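You operate a simulated robot arm through the tools that you are given. There is no shell and no other tool.

The job below is to be done with a simulated robot arm. You get a single attempt, and the scene is never put back.

## Task
The socket box has tripped: unplug the charger, press RESET, switch on.
Fine: switch off before you unplug; the plug goes in its holder; one press of the green key.

Only the result counts: the job must be done as asked and must still hold three seconds after the hand-in. Knocking over, shifting, dropping, spilling or breaking anything else fails it.

## Robot
A 7-joint arm with a two-finger parallel gripper, fixed in place. Base frame: the origin is on the floor under the middle of its stand, x ahead of it, y to its left, z up. Lengths are in mm, angles in degrees, forces in N, time in s.
With the tool pointing down near the work surface it reaches from about 300 to 700 mm from the base axis. Its first joint turns from -66.0 to 66.0 degrees. Payload 1.57 kg.
Tool frame: the origin (TCP) lies between the finger pads and is the grasp point; the fingertips stand 30 mm ahead of it; z points along the fingers, y is the line along which they close. Largest opening 110 mm; finger width 24, thickness 12; the body of the gripper, 48 by 112 mm, starts 78 mm behind the TCP.
Orientation is that of the tool frame in the base frame, as a unit quaternion [w, x, y, z]. With the fingers straight down and closing along the base's y, the tool's x points along the base's -x, its y along +y and its z along -z.

## Interface
- The arm moves only by the tool nudge_tool. Its argument "targets" is a list of rows, each an object of numbers (a shift or turn left out is 0, a gripper value left out holds the last): "tx", "ty", "tz": the shift along the tool's x, y, z in mm; "rx", "ry", "rz": the turn, a rotation vector about the tool's x, y, z in degrees; "hand": the gripper command, from -1 (shut) to 1 (fully open), values between in proportion. In form: [{"tx": .., "ty": .., "tz": .., "rx": .., "ry": .., "rz": .., "hand": ..}, ...]. A call has 1 to 20 rows; each row is the pose to reach, as a shift and turn from the pose commanded when the call began, along the tool's axes at that moment. Rows are played at 5 a second. More than 50 mm and 8.6 degrees between two rows, or a gripper value outside its range, and nothing of the call is played. Where a pose cannot be reached the arm comes as near as it can. A force on the tool above 90 N (or 10 N above the force at the start of the call, whichever is more), or a blocked arm, ends the call early, and 0.2 s more pass. The fingers move at their own pace (about 108 mm/s each) and stop on an object; they squeeze with about 29 N. The grip force told is the motor's: it shows also when the fingers shut on nothing. Time passes only in rows, and 0.2 s behind the last, so rows that repeat a pose let the fingers close. The reply holds the time, the measured pose of the TCP, the force on the tool along the base axes, the opening and the grip force, in the units named above and with some noise, with the torque about the TCP (base axes, N m) and any sound that the robot's microphone picked up, and new pictures: "pictures" is both (left out), scene, wrist or none.
- Cameras (640 x 400 px; columns grow to the right, rows downward): "scene" is fixed at [144.5, -378.2, 1430.3]; the picture's right is [0.90, -0.43, 0.00], its down [-0.20, -0.43, -0.88] and it looks along [0.38, 0.80, -0.47] (base axes); focal length 321 px, centre (320, 200). "wrist" rides on the gripper at [70, 16, -141] in the tool frame; the picture's right is [-0.23, 0.97, 0.00], its down [-0.86, -0.20, -0.48] and it looks along [-0.47, -0.11, 0.88] (tool axes); focal length 222 px, centre (320, 200).
- locate(camera, pixels): for up to 12 pixels [column, row] of the newest picture of that camera ("zoom" is the newest enlarged one), the place [x, y, z] in the base frame of the surface seen there, good to about 2 mm, but the place of the scene camera against the robot may be out by one fixed shift of up to 18 mm in any direction. No time passes.
- enlarge(camera, box): a new picture of the part [left, top, right, bottom] of that camera's present view, enlarged. No time passes.
- finish_job(): hands the job in; it is judged then, once.

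Unless the task says otherwise, let go and move clear before handing in.

The tools are called as name(argument=value, ...) on one line, values as JSON. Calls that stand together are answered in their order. nudge_tool: Moves the arm, as the interface text tells. Its arguments: {"type":"object","properties":{"targets":{"type":"array"},"pictures":{"type":"string","enum":["both","scene","wrist","none"]}},"required":["targets"]} The other tools are called the same way: locate (camera, pixels) gives the place of the surface under pixels of a picture; enlarge (camera, box) takes an enlarged picture of a part of a camera's view; finish_job () hands the job in.

At the start:

```text
clock: 0.0
ee_pos: [373.4, 1.4, 1163.7]
tcp_rot: [0.0, 0.0, 1.0, 0.0]
ft_force: [-0.1, 0.7, -0.9]
wrist_torque: [0.0, 0.0, 0.0]
grip_width: 109.8
finger_force: 0.0
```

scene: 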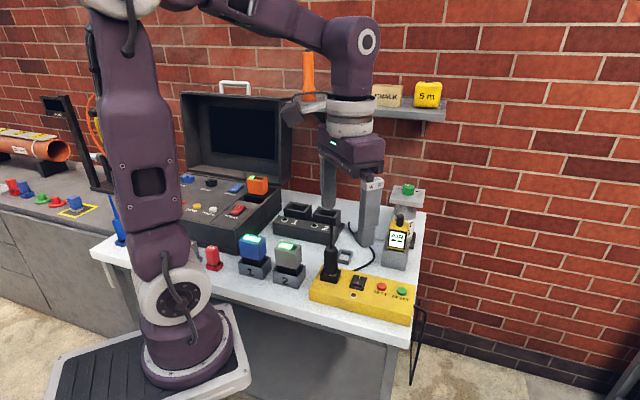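
wrist: 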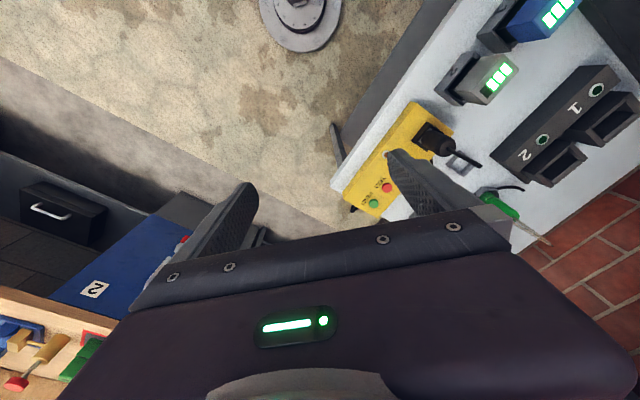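

The scene picture shows a yellow socket box around (362,295) with a black plug at (330,265), a switch at (357,283) and red and green keys near (381,287) and (402,291). I'll enlarge both views to see the details.

enlarge(camera="scene", box=[290, 170, 450, 340])

enlarge(camera="wrist", box=[320, 80, 560, 240])

```text
2.35 times, centred on (370, 255) of scene
```

zoom: 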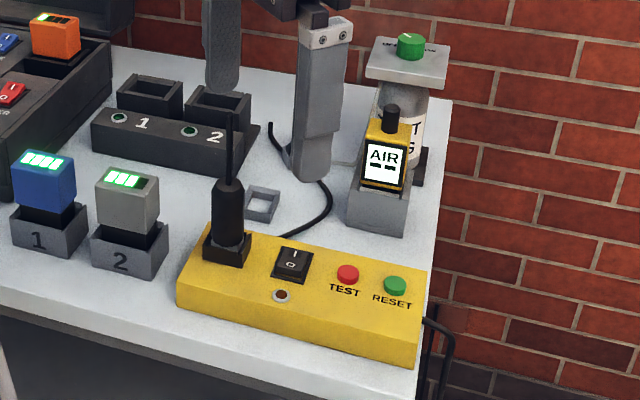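

```text
2.50 times, centred on (440, 160) of wrist
```

zoom: 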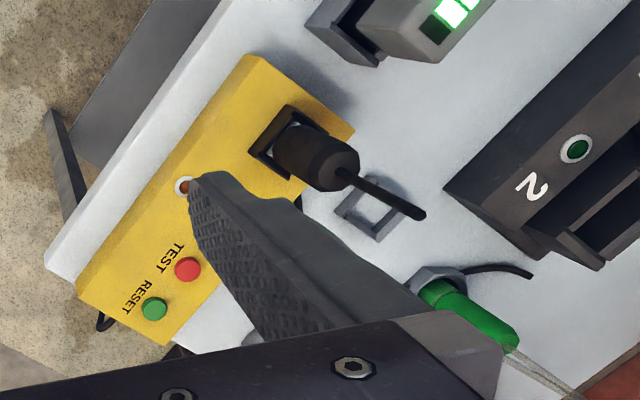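

The wrist zoom shows the plug (310,155), switch partly hidden, TEST red (188,269), RESET green (154,309), and a grey square frame at (370,210) that may be the plug's holder. I'll locate these in both views.

locate(camera="zoom", pixels=[[188, 269], [154, 309], [310, 155], [350, 172], [420, 214], [372, 207], [355, 210], [390, 212], [184, 185], [250, 60], [350, 130], [440, 300]])

locate(camera="scene", pixels=[[381, 286], [402, 290], [357, 283], [330, 265], [329, 250], [329, 225], [345, 257], [345, 250], [353, 294], [399, 185], [366, 240], [395, 255]])

```text
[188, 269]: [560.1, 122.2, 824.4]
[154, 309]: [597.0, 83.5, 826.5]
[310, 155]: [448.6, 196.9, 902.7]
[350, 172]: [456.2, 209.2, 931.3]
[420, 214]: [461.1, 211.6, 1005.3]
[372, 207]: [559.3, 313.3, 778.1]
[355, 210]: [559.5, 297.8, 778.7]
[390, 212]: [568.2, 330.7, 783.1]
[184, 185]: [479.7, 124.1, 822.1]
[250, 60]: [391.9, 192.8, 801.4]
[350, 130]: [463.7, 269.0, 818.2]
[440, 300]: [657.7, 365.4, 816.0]
```

```text
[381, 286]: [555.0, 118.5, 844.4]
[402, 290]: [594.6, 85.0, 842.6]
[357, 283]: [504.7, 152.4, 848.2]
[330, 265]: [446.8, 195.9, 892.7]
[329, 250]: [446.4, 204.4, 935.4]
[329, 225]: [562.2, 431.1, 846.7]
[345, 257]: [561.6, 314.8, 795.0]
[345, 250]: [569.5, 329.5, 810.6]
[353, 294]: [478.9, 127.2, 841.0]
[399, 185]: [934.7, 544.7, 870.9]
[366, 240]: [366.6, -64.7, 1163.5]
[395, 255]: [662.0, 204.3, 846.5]
```

The box top is at about z 820, the plug at about (448,198), with a rod reaching to about z 1005, and a square frame at about (560,313,778). I'll move the hand left at height, so the wrist camera sees the box unobstructed.

locate(camera="scene", pixels=[[283, 100], [275, 185], [187, 100], [258, 180], [297, 210], [326, 214], [250, 240], [288, 248], [408, 190], [399, 220], [440, 110], [345, 105]])

nudge_tool(targets=[{"tx": 10, "ty": 40, "hand": 1}, {"tx": 20, "ty": 80}, {"tx": 30, "ty": 120}, {"tx": 40, "ty": 160}, {"tx": 43, "ty": 190}, {"tx": 43, "ty": 190}])

```text
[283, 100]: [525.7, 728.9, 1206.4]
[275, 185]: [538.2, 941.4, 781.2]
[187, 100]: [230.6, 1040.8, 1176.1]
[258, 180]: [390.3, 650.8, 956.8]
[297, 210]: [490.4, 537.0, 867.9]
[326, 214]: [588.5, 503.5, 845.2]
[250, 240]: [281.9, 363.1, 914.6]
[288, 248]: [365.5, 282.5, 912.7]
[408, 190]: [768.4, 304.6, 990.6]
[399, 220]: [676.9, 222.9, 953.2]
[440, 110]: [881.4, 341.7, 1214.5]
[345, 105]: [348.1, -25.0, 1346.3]
```

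```text
clock: 1.4
ee_pos: [328.1, 193.5, 1162.2]
tcp_rot: [0.0, 0.0, 1.0, 0.0]
ft_force: [-0.7, 0.2, 0.7]
wrist_torque: [-0.04, 0.02, 0.04]
grip_width: 110.1
finger_force: 0.0
```

scene: 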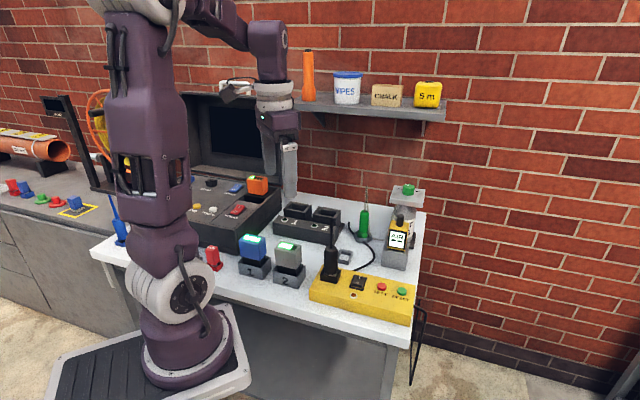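
wrist: 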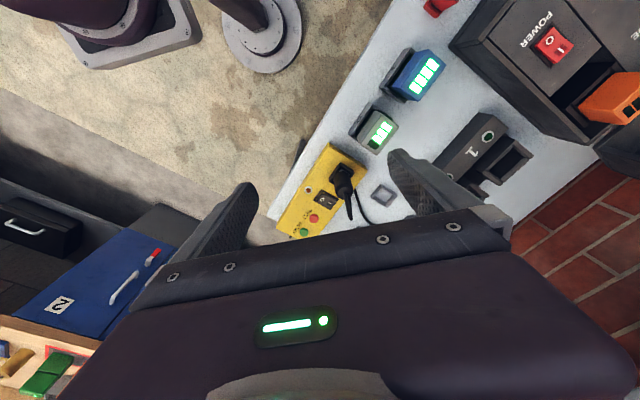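

Now the wrist view shows the box clear between the fingers: plug at (343,180), switch (326,200), keys (314,217),(304,231), and square frame at (384,195). I'll enlarge for detail.

enlarge(camera="wrist", box=[264, 130, 424, 250])

enlarge(camera="scene", box=[290, 180, 440, 330])

```text
3.33 times, centred on (344, 190) of wrist
```

zoom: 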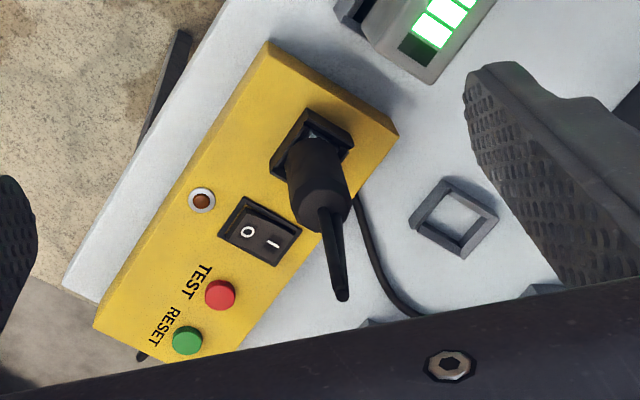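

```text
2.67 times, centred on (365, 255) of scene
```

zoom: 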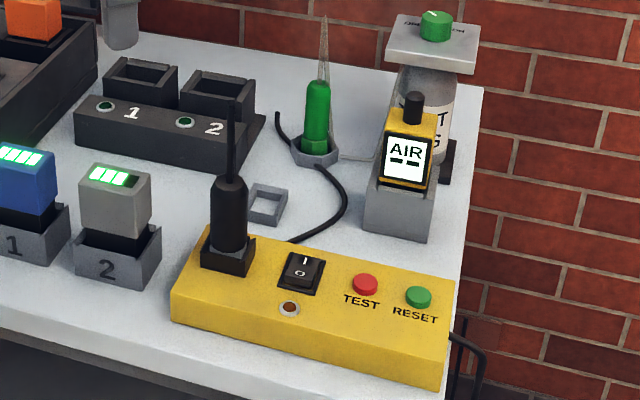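

The square-based plug, the rocker (O near, I far), TEST and RESET are all visible, and the grey square frame matches the plug's base. I'll go lower and take a closer wrist view for accurate positions.

nudge_tool(targets=[{"tx": -10, "tz": 30}, {"tx": -20, "tz": 60}, {"tx": -30, "tz": 90}, {"tx": -30, "tz": 90}], pictures="wrist")

enlarge(camera="wrist", box=[250, 110, 430, 250])

```text
clock: 2.4
ee_pos: [359.2, 190.3, 1073.9]
tcp_rot: [0.0, 0.0, 1.0, 0.0]
ft_force: [0.7, -0.1, 0.5]
wrist_torque: [0.01, 0.03, 0.03]
grip_width: 110.0
finger_force: 0.0
```

wrist: 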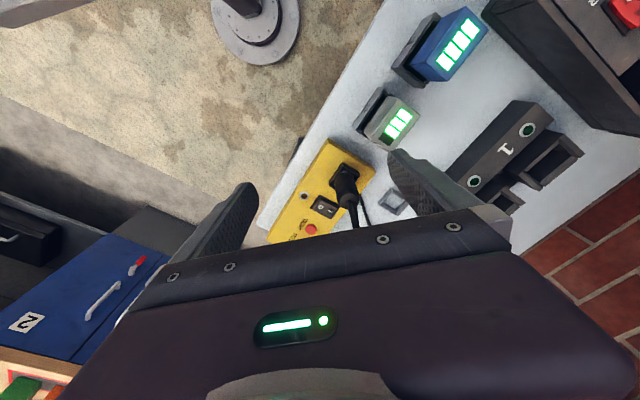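

```text
2.86 times, centred on (340, 180) of wrist
```

zoom: 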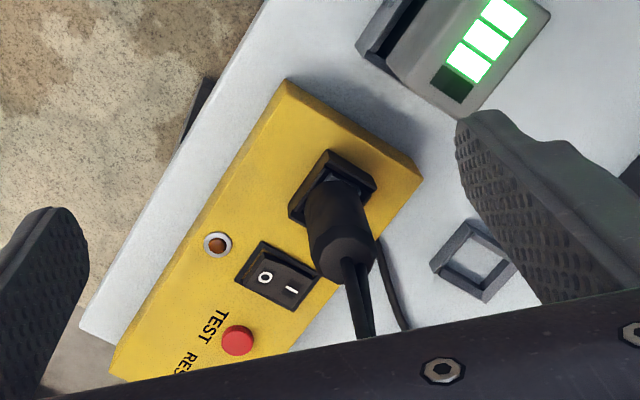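

The closer zoom shows the rocker at (275,275), TEST (237,340), plug (340,230) and frame (475,258). I'll locate their corners.

locate(camera="zoom", pixels=[[265, 276], [291, 289], [262, 242], [235, 279], [293, 311], [320, 275], [237, 340], [217, 244], [288, 82], [418, 178], [115, 372], [200, 320]])

locate(camera="zoom", pixels=[[330, 150], [378, 186], [290, 212], [340, 215], [340, 250], [362, 335], [471, 221], [431, 266], [486, 300], [514, 258], [476, 256], [355, 265]])

```text
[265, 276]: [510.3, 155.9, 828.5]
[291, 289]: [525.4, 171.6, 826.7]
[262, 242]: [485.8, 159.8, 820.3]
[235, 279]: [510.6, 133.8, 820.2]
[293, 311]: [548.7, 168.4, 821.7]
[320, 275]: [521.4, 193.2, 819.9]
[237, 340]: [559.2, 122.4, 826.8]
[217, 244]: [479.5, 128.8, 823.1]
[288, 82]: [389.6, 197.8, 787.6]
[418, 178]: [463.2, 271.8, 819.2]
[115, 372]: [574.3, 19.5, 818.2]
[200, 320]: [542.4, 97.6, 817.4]
```

```text
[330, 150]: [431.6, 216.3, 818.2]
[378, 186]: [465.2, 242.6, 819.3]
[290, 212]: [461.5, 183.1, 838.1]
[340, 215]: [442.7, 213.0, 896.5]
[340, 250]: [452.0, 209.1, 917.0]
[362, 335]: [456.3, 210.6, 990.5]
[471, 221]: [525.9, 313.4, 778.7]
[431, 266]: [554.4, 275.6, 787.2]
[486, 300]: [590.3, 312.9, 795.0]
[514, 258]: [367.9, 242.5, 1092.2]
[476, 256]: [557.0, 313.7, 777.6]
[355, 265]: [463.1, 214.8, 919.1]
```

The box lies at 45° in the base frame (rocker centre about (517,164), TEST (559,122), plug about (459,213), frame centre about (558,313)). I'll turn the tool 45° so it lines up with the box with the camera at the front, to look closely at the rocker.

nudge_tool(targets=[{"tx": -12, "ty": -12, "tz": 2, "rz": -7.5}, {"tx": -24, "ty": -24, "tz": 4, "rz": -15}, {"tx": -36, "ty": -36, "tz": 7, "rz": -22.5}, {"tx": -48, "ty": -48, "tz": 10, "rz": -30}, {"tx": -60, "ty": -60, "tz": 12, "rz": -37.5}, {"tx": -71, "ty": -70, "tz": 14, "rz": -45}, {"tx": -71, "ty": -70, "tz": 14, "rz": -45}])

enlarge(camera="wrist", box=[220, 80, 420, 220])

```text
clock: 4.0
ee_pos: [432.5, 121.5, 1059.6]
tcp_rot: [0.0, -0.384, 0.923, 0.0]
ft_force: [-0.4, 0.1, 0.0]
wrist_torque: [-0.02, -0.01, -0.02]
grip_width: 110.0
finger_force: 0.0
```

scene: 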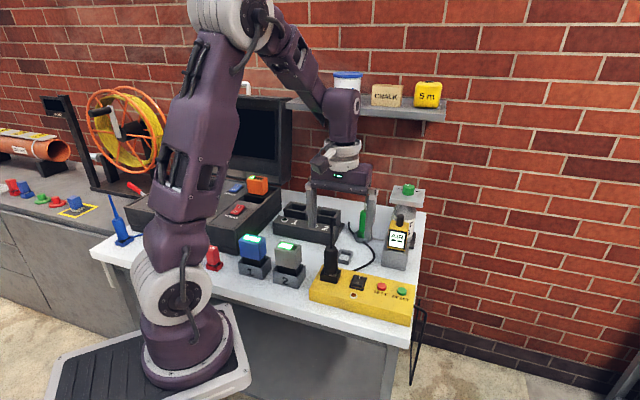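
wrist: 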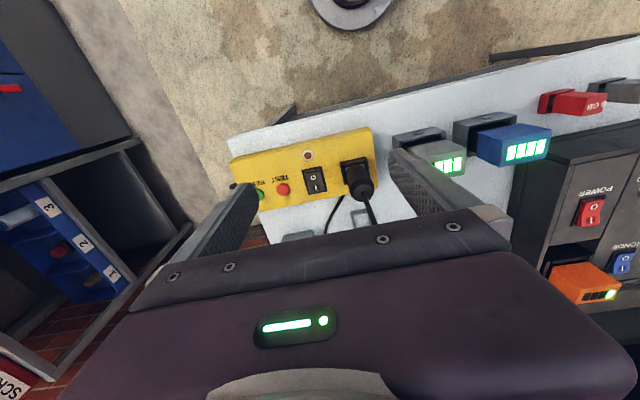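

```text
2.86 times, centred on (320, 150) of wrist
```

zoom: 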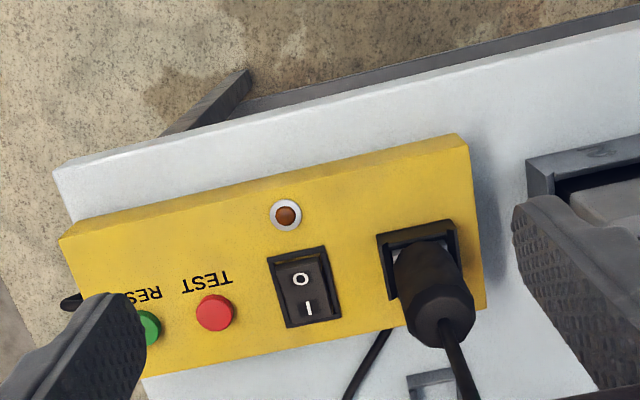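

The tool is now aligned with the box. I'll locate the rocker corners, keys, box edges and plug parts in this zoom.

locate(camera="zoom", pixels=[[270, 258], [322, 248], [340, 318], [290, 326], [301, 279], [309, 308], [296, 264], [318, 318], [215, 313], [152, 328], [286, 215], [459, 136]])

locate(camera="zoom", pixels=[[380, 236], [452, 221], [458, 264], [394, 298], [415, 255], [425, 290], [437, 303], [440, 330], [455, 355], [468, 395], [62, 238], [480, 306]])

```text
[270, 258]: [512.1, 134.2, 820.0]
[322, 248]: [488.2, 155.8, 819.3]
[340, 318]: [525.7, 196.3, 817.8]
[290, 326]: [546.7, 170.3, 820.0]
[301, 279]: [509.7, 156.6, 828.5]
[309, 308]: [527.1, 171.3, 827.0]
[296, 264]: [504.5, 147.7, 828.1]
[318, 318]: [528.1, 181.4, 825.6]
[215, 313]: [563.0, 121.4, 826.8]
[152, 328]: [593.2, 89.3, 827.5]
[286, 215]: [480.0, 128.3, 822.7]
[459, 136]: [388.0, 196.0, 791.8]
```

```text
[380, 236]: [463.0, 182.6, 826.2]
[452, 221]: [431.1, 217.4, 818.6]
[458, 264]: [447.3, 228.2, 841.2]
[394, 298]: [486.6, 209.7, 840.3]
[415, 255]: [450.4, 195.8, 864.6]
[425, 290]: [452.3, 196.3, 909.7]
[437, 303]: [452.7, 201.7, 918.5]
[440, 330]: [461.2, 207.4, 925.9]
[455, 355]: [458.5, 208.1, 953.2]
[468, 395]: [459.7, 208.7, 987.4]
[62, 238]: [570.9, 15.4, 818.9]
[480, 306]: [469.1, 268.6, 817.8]
```

The rocker's O end (828.1) is higher than its I end (825.6), so the switch is on, as I'd expect before switching off. I'll close the fingers, move over the O side, lean slightly so only the front edge will press, and hover.

nudge_tool(targets=[{"tx": -20, "ty": -9, "hand": -1}, {"tx": -40, "ty": -18, "hand": -1}, {"tx": -60, "ty": -26, "hand": -1}, {"tx": -80, "ty": -34.4, "ry": -6, "hand": -1}, {"tx": -80, "ty": -34.4, "tz": 30, "ry": -12, "hand": -1}, {"tx": -80, "ty": -34.4, "tz": 65, "ry": -12, "hand": -1}, {"tx": -80, "ty": -34.4, "tz": 100, "ry": -12, "hand": -1}, {"tx": -80, "ty": -34.4, "tz": 130, "ry": -12, "hand": -1}, {"tx": -80, "ty": -34.4, "tz": 130, "ry": -12, "hand": -1}])

enlarge(camera="wrist", box=[220, 80, 420, 220])

enlarge(camera="scene", box=[290, 180, 440, 330])

```text
clock: 6.0
ee_pos: [511.6, 154.6, 929.0]
tcp_rot: [0.097, -0.38, 0.919, 0.039]
ft_force: [-0.5, 0.2, -0.3]
wrist_torque: [0.0, 0.0, -0.01]
grip_width: 0.1
finger_force: 21.3
```

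scene: 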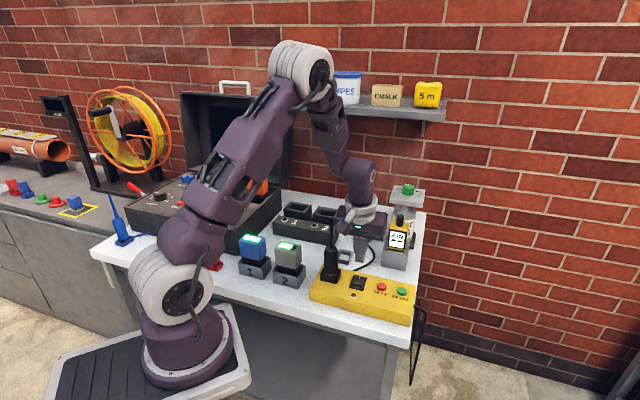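
wrist: 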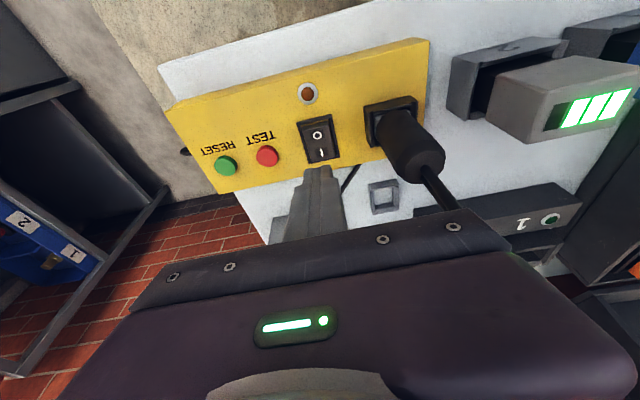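

```text
2.86 times, centred on (320, 150) of wrist
```

zoom: 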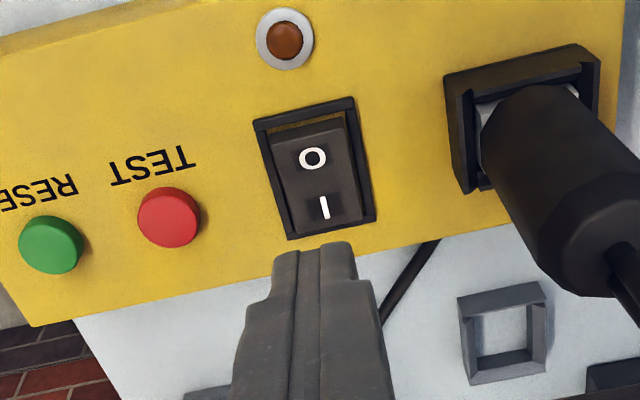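

```text
2.67 times, centred on (365, 255) of scene
```

zoom: 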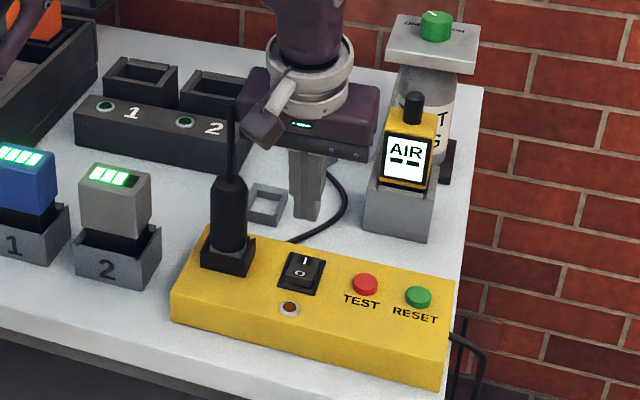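

The closed fingers hover over the rocker with the front edge aligned to the O half (zoom rocker at (315,170), O towards the front). I'll go down straight to just above it and check the force.

nudge_tool(targets=[{"tx": 6.24, "tz": 29.3, "hand": -1}, {"tx": 11.4, "tz": 53.8, "hand": -1}, {"tx": 13.3, "tz": 62.6, "hand": -1}, {"tx": 13.3, "tz": 62.6, "hand": -1}])

enlarge(camera="wrist", box=[220, 80, 420, 220])

```text
clock: 7.0
ee_pos: [512.3, 154.1, 866.4]
tcp_rot: [0.096, -0.38, 0.919, 0.04]
ft_force: [0.2, -1.2, -0.1]
wrist_torque: [-0.01, 0.02, 0.02]
grip_width: 0.2
finger_force: 21.0
```

scene: 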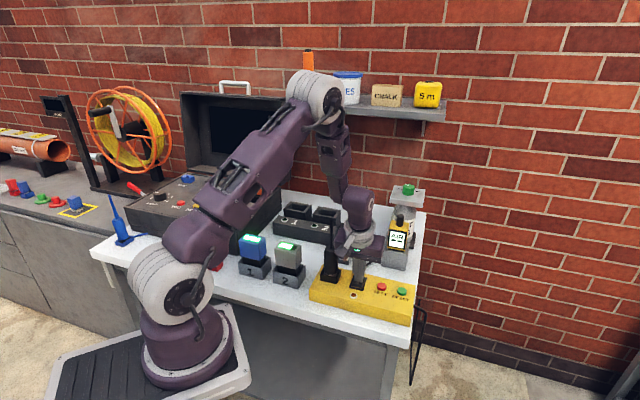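
wrist: 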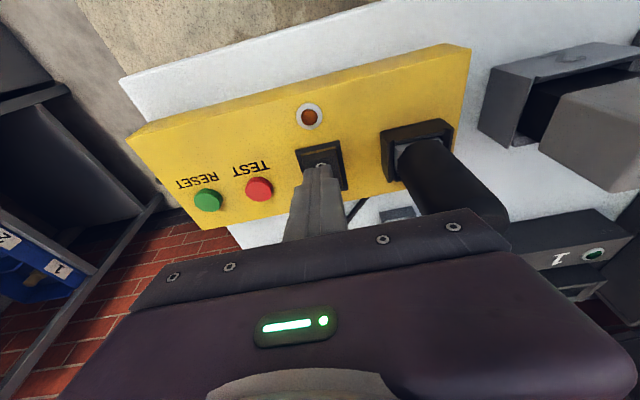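

```text
2.86 times, centred on (320, 150) of wrist
```

zoom: 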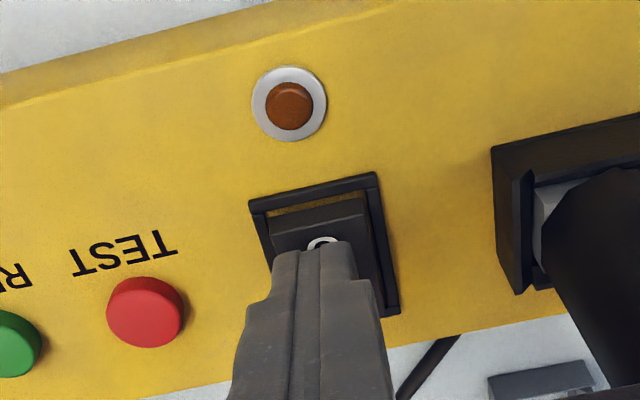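

The fingertip is above the O label (zoom (325,243)), about 6 mm clear of it, with no contact force. I'll press straight down in small steps.

nudge_tool(targets=[{"tx": 1.0, "tz": 4.9, "hand": -1}, {"tx": 1.45, "tz": 6.85, "hand": -1}, {"tx": 1.66, "tz": 7.8, "hand": -1}, {"tx": 1.87, "tz": 8.8, "hand": -1}, {"tx": 2.08, "tz": 9.8, "hand": -1}])

enlarge(camera="wrist", box=[220, 80, 420, 220])

```text
clock: 8.2
ee_pos: [511.7, 154.5, 858.7]
tcp_rot: [0.099, -0.381, 0.918, 0.04]
ft_force: [-17.2, -5.1, 36.7]
wrist_torque: [-0.33, 0.67, -0.01]
grip_width: 0.0
finger_force: 21.7
stopped in row 5: the force on the tool passed its limit at 95 N (the readings are from after the stop); the commanded pose is now the measured one
```

scene: 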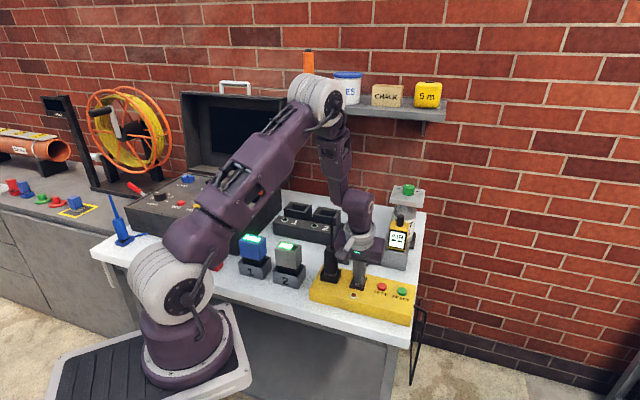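
wrist: 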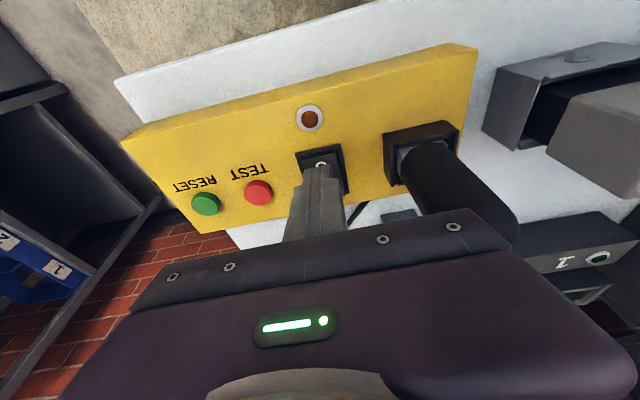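

```text
2.86 times, centred on (320, 150) of wrist
```

zoom: 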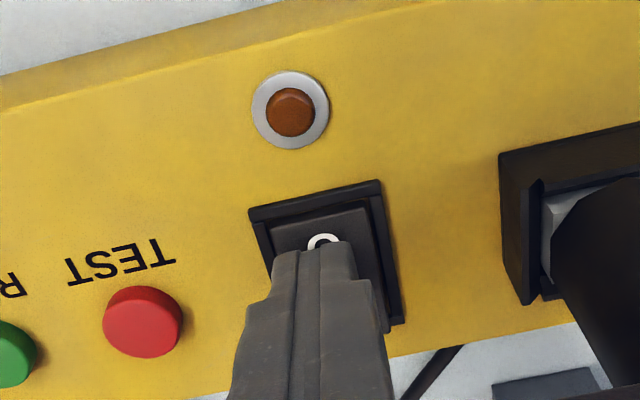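

The force limit stopped the press at 95 N with the edge around z 827; I'm not sure that the rocker toggled. I'll lift straight up and look.

nudge_tool(targets=[{"tx": -2.1, "tz": -9.8, "hand": -1}, {"tx": -6.2, "tz": -29.3, "hand": -1}, {"tx": -12.4, "tz": -58.7, "hand": -1}, {"tx": -12.4, "tz": -58.7, "hand": -1}])

enlarge(camera="wrist", box=[220, 80, 420, 220])

```text
clock: 9.2
ee_pos: [514.2, 154.6, 920.3]
tcp_rot: [0.098, -0.38, 0.919, 0.04]
ft_force: [-0.1, 0.9, 0.8]
wrist_torque: [-0.02, 0.01, -0.02]
grip_width: 0.0
finger_force: 21.0
```

scene: 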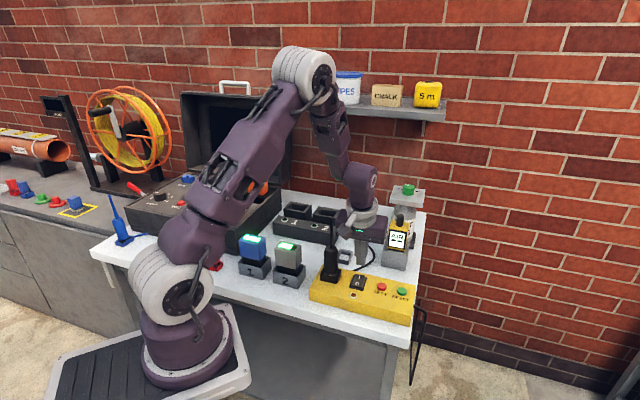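
wrist: 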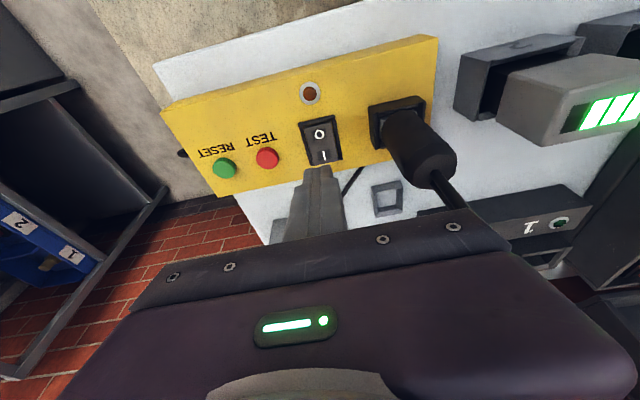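

```text
2.86 times, centred on (320, 150) of wrist
```

zoom: 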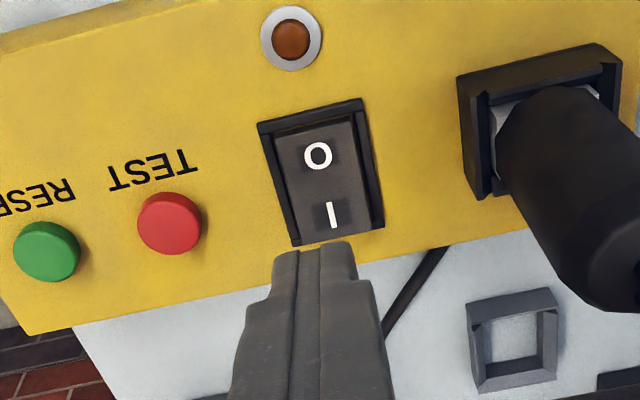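

The rocker now looks tipped: its O end sits low in the frame (zoom (317,155)) and its I end stands up (333,215). I'll check the heights with locate, and measure the plug and frame.

locate(camera="zoom", pixels=[[310, 140], [318, 156], [332, 215], [340, 228], [325, 185], [170, 222], [48, 250], [510, 350], [470, 305], [550, 290], [480, 390], [556, 375]])

locate(camera="zoom", pixels=[[459, 80], [592, 46], [482, 198], [504, 100], [500, 180], [545, 120], [560, 180], [580, 240], [590, 290], [600, 100], [500, 335], [535, 310]])

```text
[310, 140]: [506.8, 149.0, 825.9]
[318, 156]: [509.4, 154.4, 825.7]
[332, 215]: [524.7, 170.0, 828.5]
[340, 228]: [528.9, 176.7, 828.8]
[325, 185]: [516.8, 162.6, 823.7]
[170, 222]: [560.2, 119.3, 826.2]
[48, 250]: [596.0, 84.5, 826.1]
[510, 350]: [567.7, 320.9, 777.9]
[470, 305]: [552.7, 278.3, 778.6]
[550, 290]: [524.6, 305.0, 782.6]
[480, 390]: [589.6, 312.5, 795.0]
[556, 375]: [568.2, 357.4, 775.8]
```

```text
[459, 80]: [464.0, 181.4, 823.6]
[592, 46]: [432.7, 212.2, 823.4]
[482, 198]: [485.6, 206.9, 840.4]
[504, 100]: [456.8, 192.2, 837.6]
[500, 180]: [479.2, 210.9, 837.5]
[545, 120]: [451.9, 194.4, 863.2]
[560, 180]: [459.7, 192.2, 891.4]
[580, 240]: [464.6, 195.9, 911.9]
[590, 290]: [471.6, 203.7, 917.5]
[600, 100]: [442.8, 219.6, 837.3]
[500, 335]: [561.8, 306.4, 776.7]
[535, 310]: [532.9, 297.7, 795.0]
```

The rocker now reads O low (825.8) and I high (828.6), so it's off. The plug axis is about (463.4,212.5) with the stiff lead rising to about z 1005, which would hit the palm in a straight-down grasp. So I'll lean the tool 30° to the front and line up in front of the plug with the fingers partly open.

nudge_tool(targets=[{"tx": 27.3, "tz": -16.0, "ry": -5, "hand": -1}, {"tx": 45.5, "tz": -50.6, "ry": -10, "hand": -1}, {"tx": 38.9, "ty": 25, "tz": -81.6, "ry": -14, "hand": 0.3}, {"tx": 38.9, "ty": 50, "tz": -81.6, "ry": -18, "hand": 0.3}, {"tx": 38.9, "ty": 76.9, "tz": -81.6, "ry": -18, "hand": 0.3}, {"tx": 38.9, "ty": 76.9, "tz": -81.6, "ry": -18, "hand": 0.3}])

enlarge(camera="wrist", box=[220, 80, 420, 220])

```text
clock: 10.6
ee_pos: [420.2, 169.1, 988.3]
tcp_rot: [0.241, -0.369, 0.892, 0.1]
ft_force: [-0.2, -0.5, -1.2]
wrist_torque: [-0.01, 0.0, 0.01]
grip_width: 71.6
finger_force: 0.1
```

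scene: 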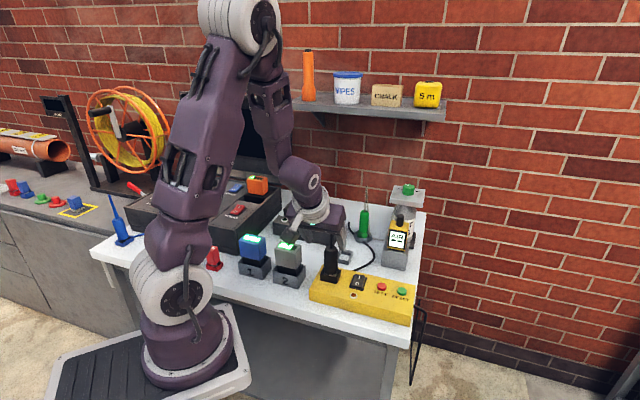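
wrist: 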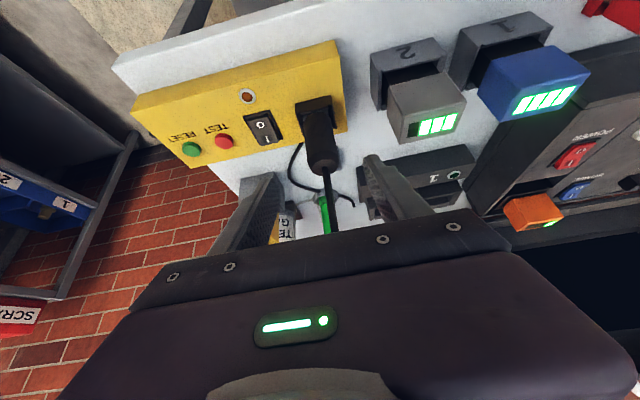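

```text
2.86 times, centred on (320, 150) of wrist
```

zoom: 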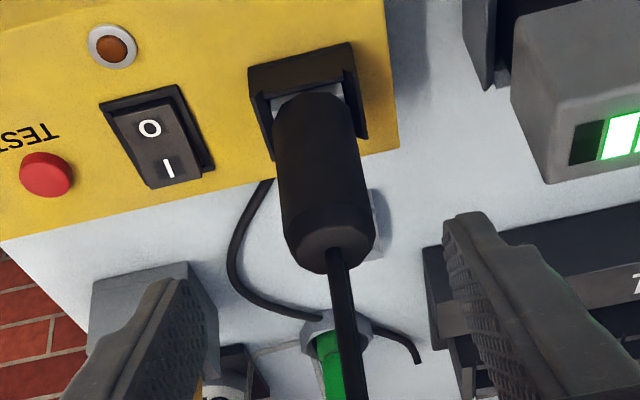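

The plug and its lead lie centred between the open fingers (zoom plug (320,180), lead (345,330)). I'll locate the plug's surface from here to confirm the axis.

locate(camera="zoom", pixels=[[314, 110], [318, 160], [325, 200], [330, 235], [282, 160], [358, 150], [295, 210], [365, 205], [338, 265], [343, 310], [352, 370], [355, 395]])

locate(camera="wrist", pixels=[[330, 185], [332, 205], [334, 220], [335, 232], [326, 160], [350, 155]])

```text
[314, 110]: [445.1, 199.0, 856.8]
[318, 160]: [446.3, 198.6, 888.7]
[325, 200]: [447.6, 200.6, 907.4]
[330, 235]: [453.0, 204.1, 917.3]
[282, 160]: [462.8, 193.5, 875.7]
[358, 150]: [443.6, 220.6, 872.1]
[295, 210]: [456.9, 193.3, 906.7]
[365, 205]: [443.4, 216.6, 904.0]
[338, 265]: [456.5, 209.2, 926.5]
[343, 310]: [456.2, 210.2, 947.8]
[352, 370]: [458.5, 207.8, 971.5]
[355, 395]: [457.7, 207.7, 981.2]
```

```text
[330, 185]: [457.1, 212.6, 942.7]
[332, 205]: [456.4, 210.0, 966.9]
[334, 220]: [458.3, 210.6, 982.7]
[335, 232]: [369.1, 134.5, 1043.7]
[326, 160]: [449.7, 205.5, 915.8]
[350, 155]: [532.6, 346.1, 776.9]
```

The plug axis works out at u≈-175, v≈474.5 (about (459.3,211.9)), so I need a 2.5 mm sideways trim. I'll advance along the tool axis to straddle the plug body at about z 886, fingers still open.

nudge_tool(targets=[{"tx": 0.3, "ty": 1.5, "tz": 35, "hand": 0.3}, {"tx": 0.6, "ty": 2.5, "tz": 70, "hand": 0.3}, {"tx": 0.9, "ty": 2.5, "tz": 95, "hand": 0.3}, {"tx": 1.1, "ty": 2.5, "tz": 110, "hand": 0.3}, {"tx": 1.1, "ty": 2.5, "tz": 117.5, "hand": 0.3}, {"tx": 1.1, "ty": 2.5, "tz": 117.5, "hand": 0.3}])

enlarge(camera="scene", box=[270, 180, 420, 330])

```text
clock: 12.0
ee_pos: [458.6, 213.9, 886.6]
tcp_rot: [0.24, -0.37, 0.892, 0.099]
ft_force: [0.7, -0.4, 0.1]
wrist_torque: [-0.03, -0.03, 0.01]
grip_width: 71.4
finger_force: 0.1
```

scene: 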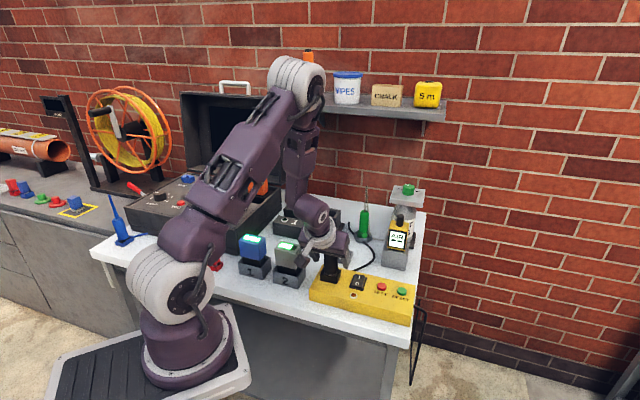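
wrist: 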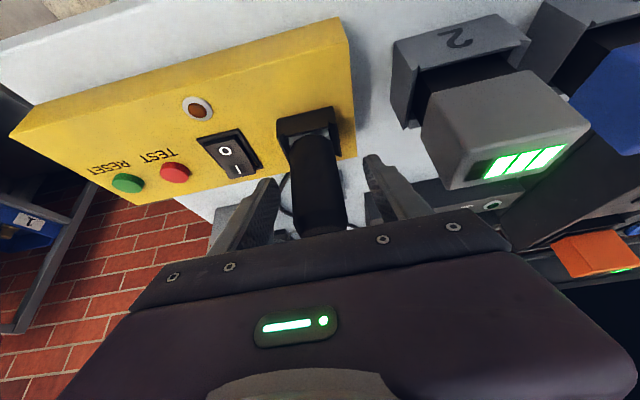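

```text
2.67 times, centred on (345, 255) of scene
```

zoom: 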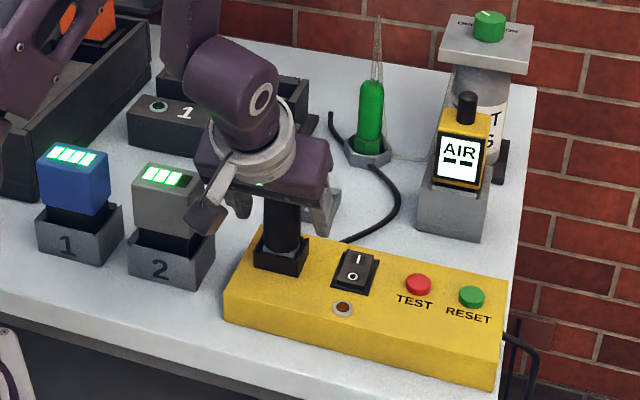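

The plug stands between the fingers, slightly nearer the left one (wrist pixels 292–345, fingers at about 270 and 378). I'll trim 1.5 mm and close on it.

nudge_tool(targets=[{"ty": -1.5, "hand": 0.3}, {"ty": -1.5, "hand": -1}, {"ty": -1.5, "hand": -1}, {"ty": -1.5, "hand": -1}])

enlarge(camera="wrist", box=[220, 80, 420, 240])

```text
clock: 13.0
ee_pos: [459.4, 212.6, 886.7]
tcp_rot: [0.241, -0.369, 0.892, 0.099]
ft_force: [1.0, -0.3, 0.7]
wrist_torque: [0.05, -0.01, -0.02]
grip_width: 34.6
finger_force: 29.4
```

scene: 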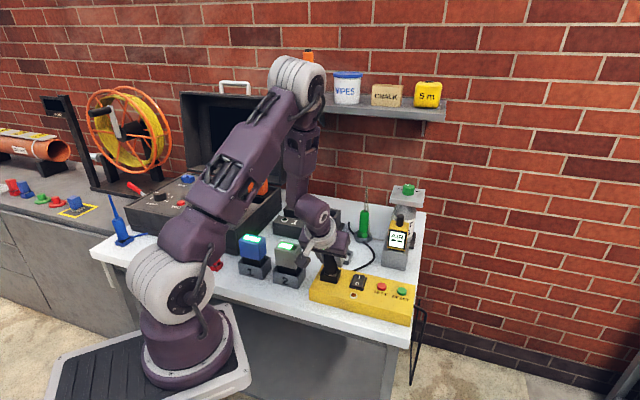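
wrist: 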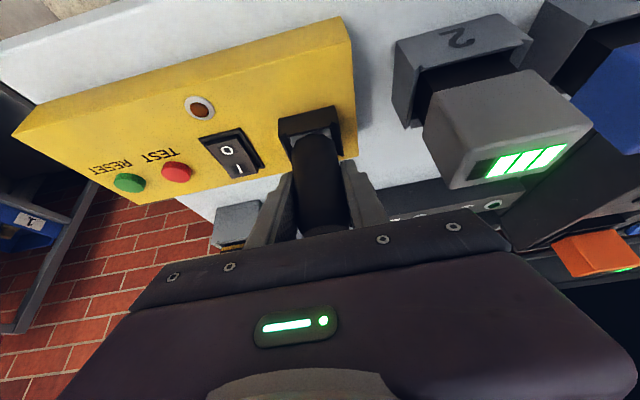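

```text
2.50 times, centred on (320, 160) of wrist
```

zoom: 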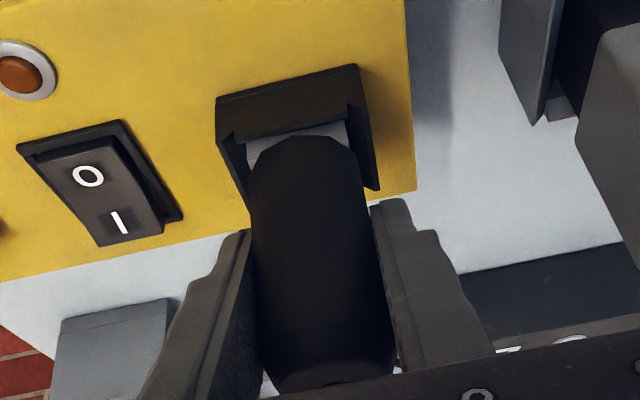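

The fingers hold the plug at 34.6 mm with 29.4 N. I'll pull straight up in small steps.

nudge_tool(targets=[{"tx": -1.5, "tz": -2.6, "hand": -1}, {"tx": -3, "tz": -5.2, "hand": -1}, {"tx": -5, "tz": -8.66, "hand": -1}, {"tx": -7.5, "tz": -13, "hand": -1}, {"tx": -10, "tz": -17.3, "hand": -1}, {"tx": -10, "tz": -17.3, "hand": -1}])

enlarge(camera="wrist", box=[220, 80, 420, 240])

enlarge(camera="scene", box=[270, 180, 420, 330])

```text
clock: 14.4
ee_pos: [460.3, 211.3, 907.1]
tcp_rot: [0.241, -0.37, 0.892, 0.099]
ft_force: [-0.5, 0.4, -1.5]
wrist_torque: [0.01, 0.01, 0.04]
grip_width: 35.0
finger_force: 29.6
```

scene: 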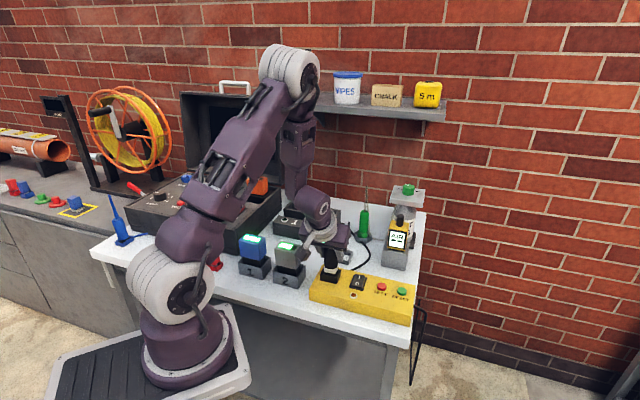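
wrist: 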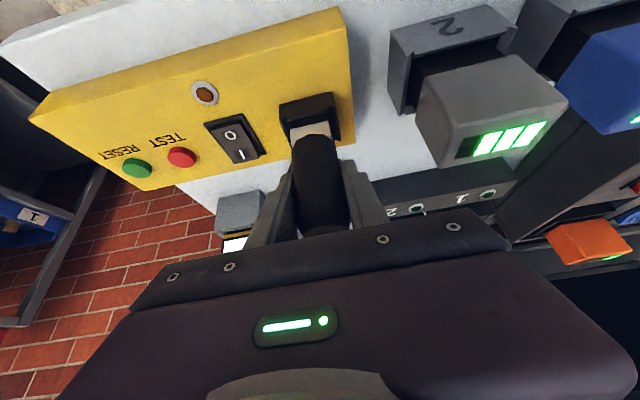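

```text
2.50 times, centred on (320, 160) of wrist
```

zoom: 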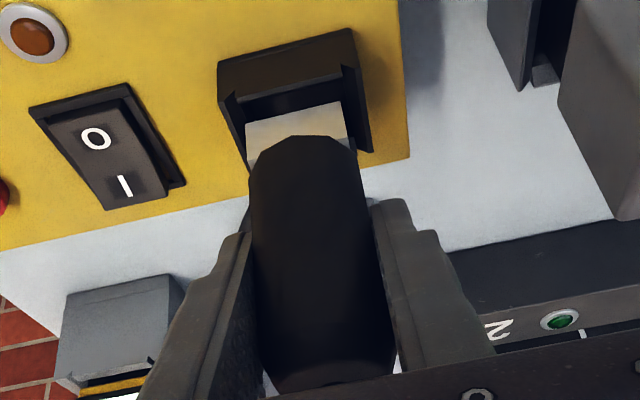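

```text
2.67 times, centred on (345, 255) of scene
```

zoom: 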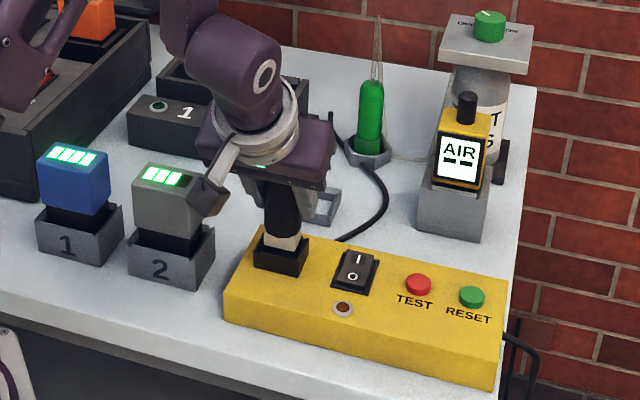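

The plug has come up with the hand: its light-grey square foot shows at zoom (298,125), with negligible force. I'll keep lifting straight up until it's well clear.

nudge_tool(targets=[{"tx": -5, "tz": -8.66, "hand": -1}, {"tx": -10, "tz": -17.3, "hand": -1}, {"tx": -17.5, "tz": -30.3, "hand": -1}, {"tx": -25, "tz": -43.3, "hand": -1}, {"tx": -32.5, "tz": -56.3, "hand": -1}, {"tx": -32.5, "tz": -56.3, "hand": -1}])

enlarge(camera="wrist", box=[220, 80, 420, 240])

enlarge(camera="scene", box=[270, 180, 420, 330])

```text
clock: 15.8
ee_pos: [460.6, 212.5, 972.8]
tcp_rot: [0.241, -0.37, 0.892, 0.099]
ft_force: [-0.6, 0.4, -1.1]
wrist_torque: [-0.03, 0.06, -0.01]
grip_width: 35.0
finger_force: 29.4
```

scene: 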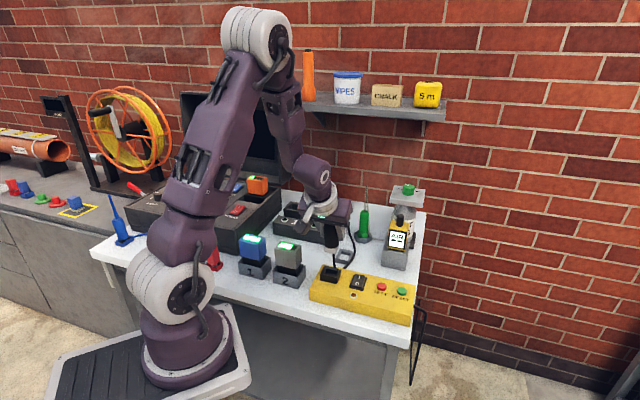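
wrist: 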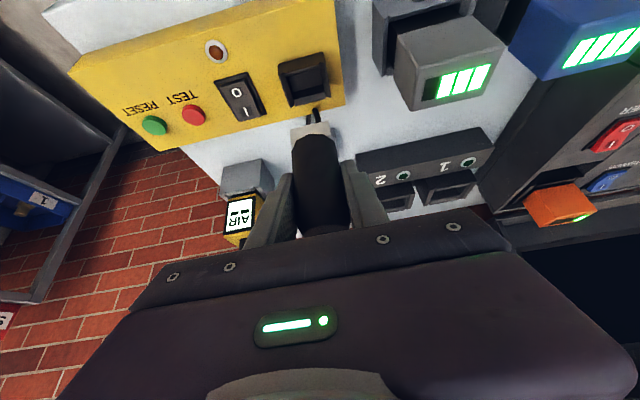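

```text
2.50 times, centred on (320, 160) of wrist
```

zoom: 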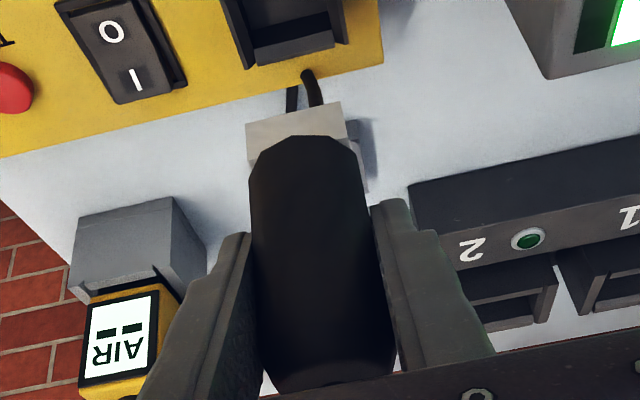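

```text
2.67 times, centred on (345, 255) of scene
```

zoom: 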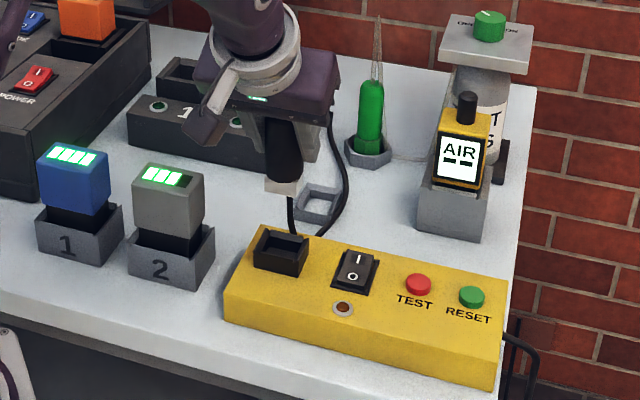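

The plug is clear of the socket and hangs straight, and the square holder is visible in the scene zoom at (318,203). I'll measure the holder's corners there, using TEST, RESET and the lamp as references for the scene camera's shift.

enlarge(camera="scene", box=[320, 235, 370, 275])

locate(camera="scene", pixels=[[381.5, 286], [402, 291], [353, 295], [357, 276], [361, 278], [329, 272]])

```text
10.00 times, centred on (345, 255) of scene
```

zoom: 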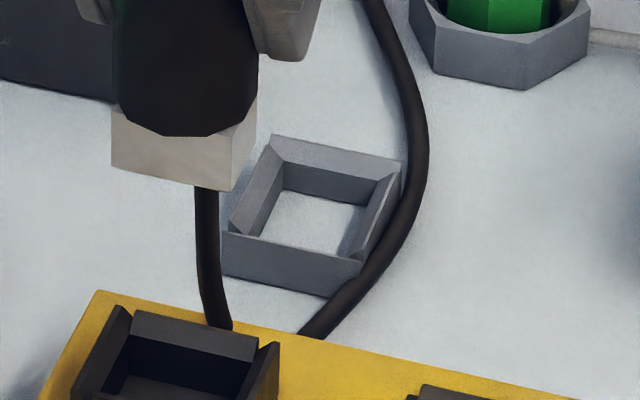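

```text
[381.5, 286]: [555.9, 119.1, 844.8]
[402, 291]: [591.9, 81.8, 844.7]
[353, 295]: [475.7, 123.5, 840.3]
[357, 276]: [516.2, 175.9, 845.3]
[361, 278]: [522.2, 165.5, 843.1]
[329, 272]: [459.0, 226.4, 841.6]
```

The close-up shows the holder as a square frame with sloped inner faces, and the plug's square foot at (185,150). I'll locate the frame's corners and the foot's corners.

locate(camera="zoom", pixels=[[272, 140], [399, 165], [359, 262], [227, 234], [223, 272], [325, 294], [285, 191], [364, 208], [346, 257], [264, 235], [310, 220], [245, 300]])

locate(camera="zoom", pixels=[[114, 112], [114, 165], [222, 187], [254, 150], [222, 140], [160, 150], [275, 165], [380, 200], [290, 250], [340, 158]])

```text
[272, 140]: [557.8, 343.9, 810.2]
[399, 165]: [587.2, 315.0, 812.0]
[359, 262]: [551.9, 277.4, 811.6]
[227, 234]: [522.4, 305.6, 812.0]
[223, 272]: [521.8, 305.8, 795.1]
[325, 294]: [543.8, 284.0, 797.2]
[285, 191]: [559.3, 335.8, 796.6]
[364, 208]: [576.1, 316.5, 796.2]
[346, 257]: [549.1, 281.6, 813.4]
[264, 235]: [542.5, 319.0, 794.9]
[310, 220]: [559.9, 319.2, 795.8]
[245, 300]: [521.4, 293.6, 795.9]
```

```text
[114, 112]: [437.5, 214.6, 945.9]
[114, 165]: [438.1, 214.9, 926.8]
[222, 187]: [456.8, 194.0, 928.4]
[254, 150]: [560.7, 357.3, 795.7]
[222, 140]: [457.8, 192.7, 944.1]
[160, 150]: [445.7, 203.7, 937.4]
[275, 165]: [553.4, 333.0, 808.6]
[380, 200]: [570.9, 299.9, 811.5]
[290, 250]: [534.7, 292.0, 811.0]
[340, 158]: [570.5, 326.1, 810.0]
```

The holder's centre is about 137 mm straight behind the plug and under 1 mm to the side (holder u -193…-152, v 586…638; foot about 28 mm wide). I'll carry the plug straight back at height, then lower it to about 25 mm above the holder.

nudge_tool(targets=[{"tx": -15.1, "tz": 8.8, "hand": -1}, {"tx": -45, "tz": 26.3, "hand": -1}, {"tx": -75, "tz": 43.8, "hand": -1}, {"tx": -100, "ty": -0.8, "tz": 58.3, "hand": -1}, {"tx": -118.6, "ty": -0.8, "tz": 69.2, "hand": -1}, {"tx": -118.6, "ty": -0.8, "tz": 69.2, "hand": -1}, {"tx": -106.0, "ty": -0.8, "tz": 90.8, "hand": -1}, {"tx": -93.4, "ty": -0.8, "tz": 112.4, "hand": -1}, {"tx": -80.8, "ty": -0.8, "tz": 134.0, "hand": -1}, {"tx": -80.8, "ty": -0.8, "tz": 134.0, "hand": -1}])

enlarge(camera="scene", box=[315, 220, 375, 275])

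enlarge(camera="wrist", box=[220, 80, 420, 240])

```text
clock: 18.0
ee_pos: [557.9, 307.1, 896.9]
tcp_rot: [0.241, -0.369, 0.892, 0.099]
ft_force: [-0.8, 1.0, -0.8]
wrist_torque: [0.0, 0.01, 0.03]
grip_width: 35.0
finger_force: 29.1
```

scene: 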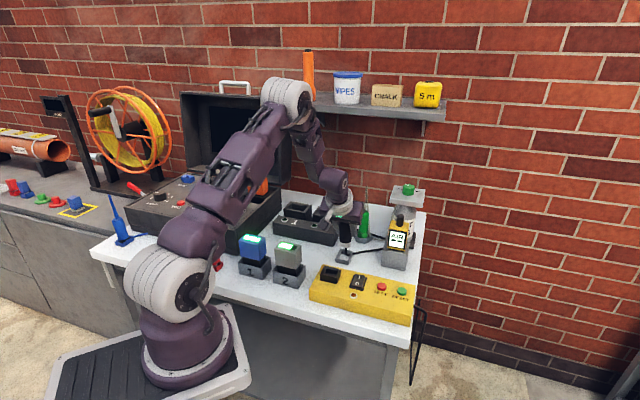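
wrist: 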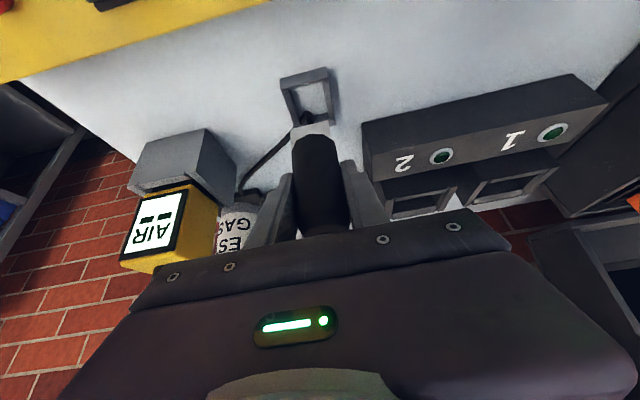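

```text
7.27 times, centred on (345, 248) of scene
```

zoom: 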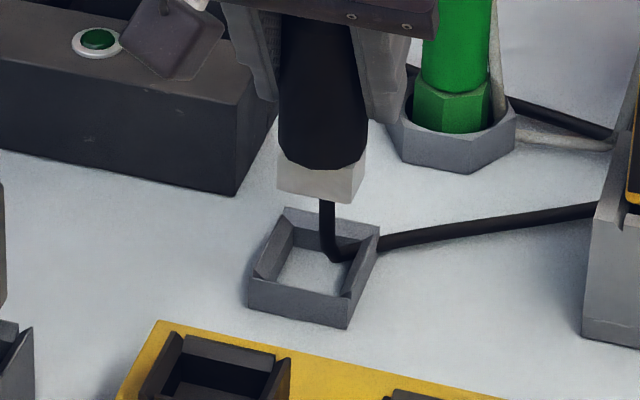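

```text
2.50 times, centred on (320, 160) of wrist
```

zoom: 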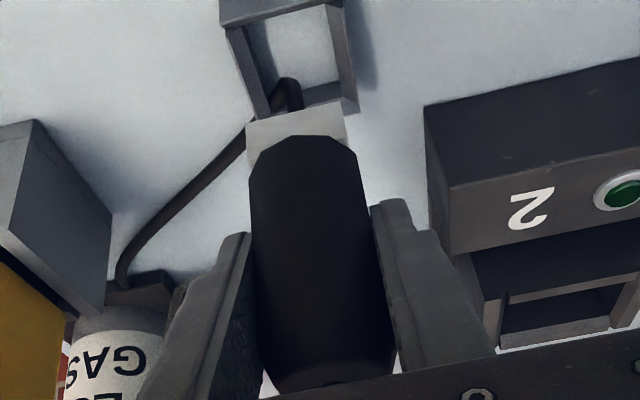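

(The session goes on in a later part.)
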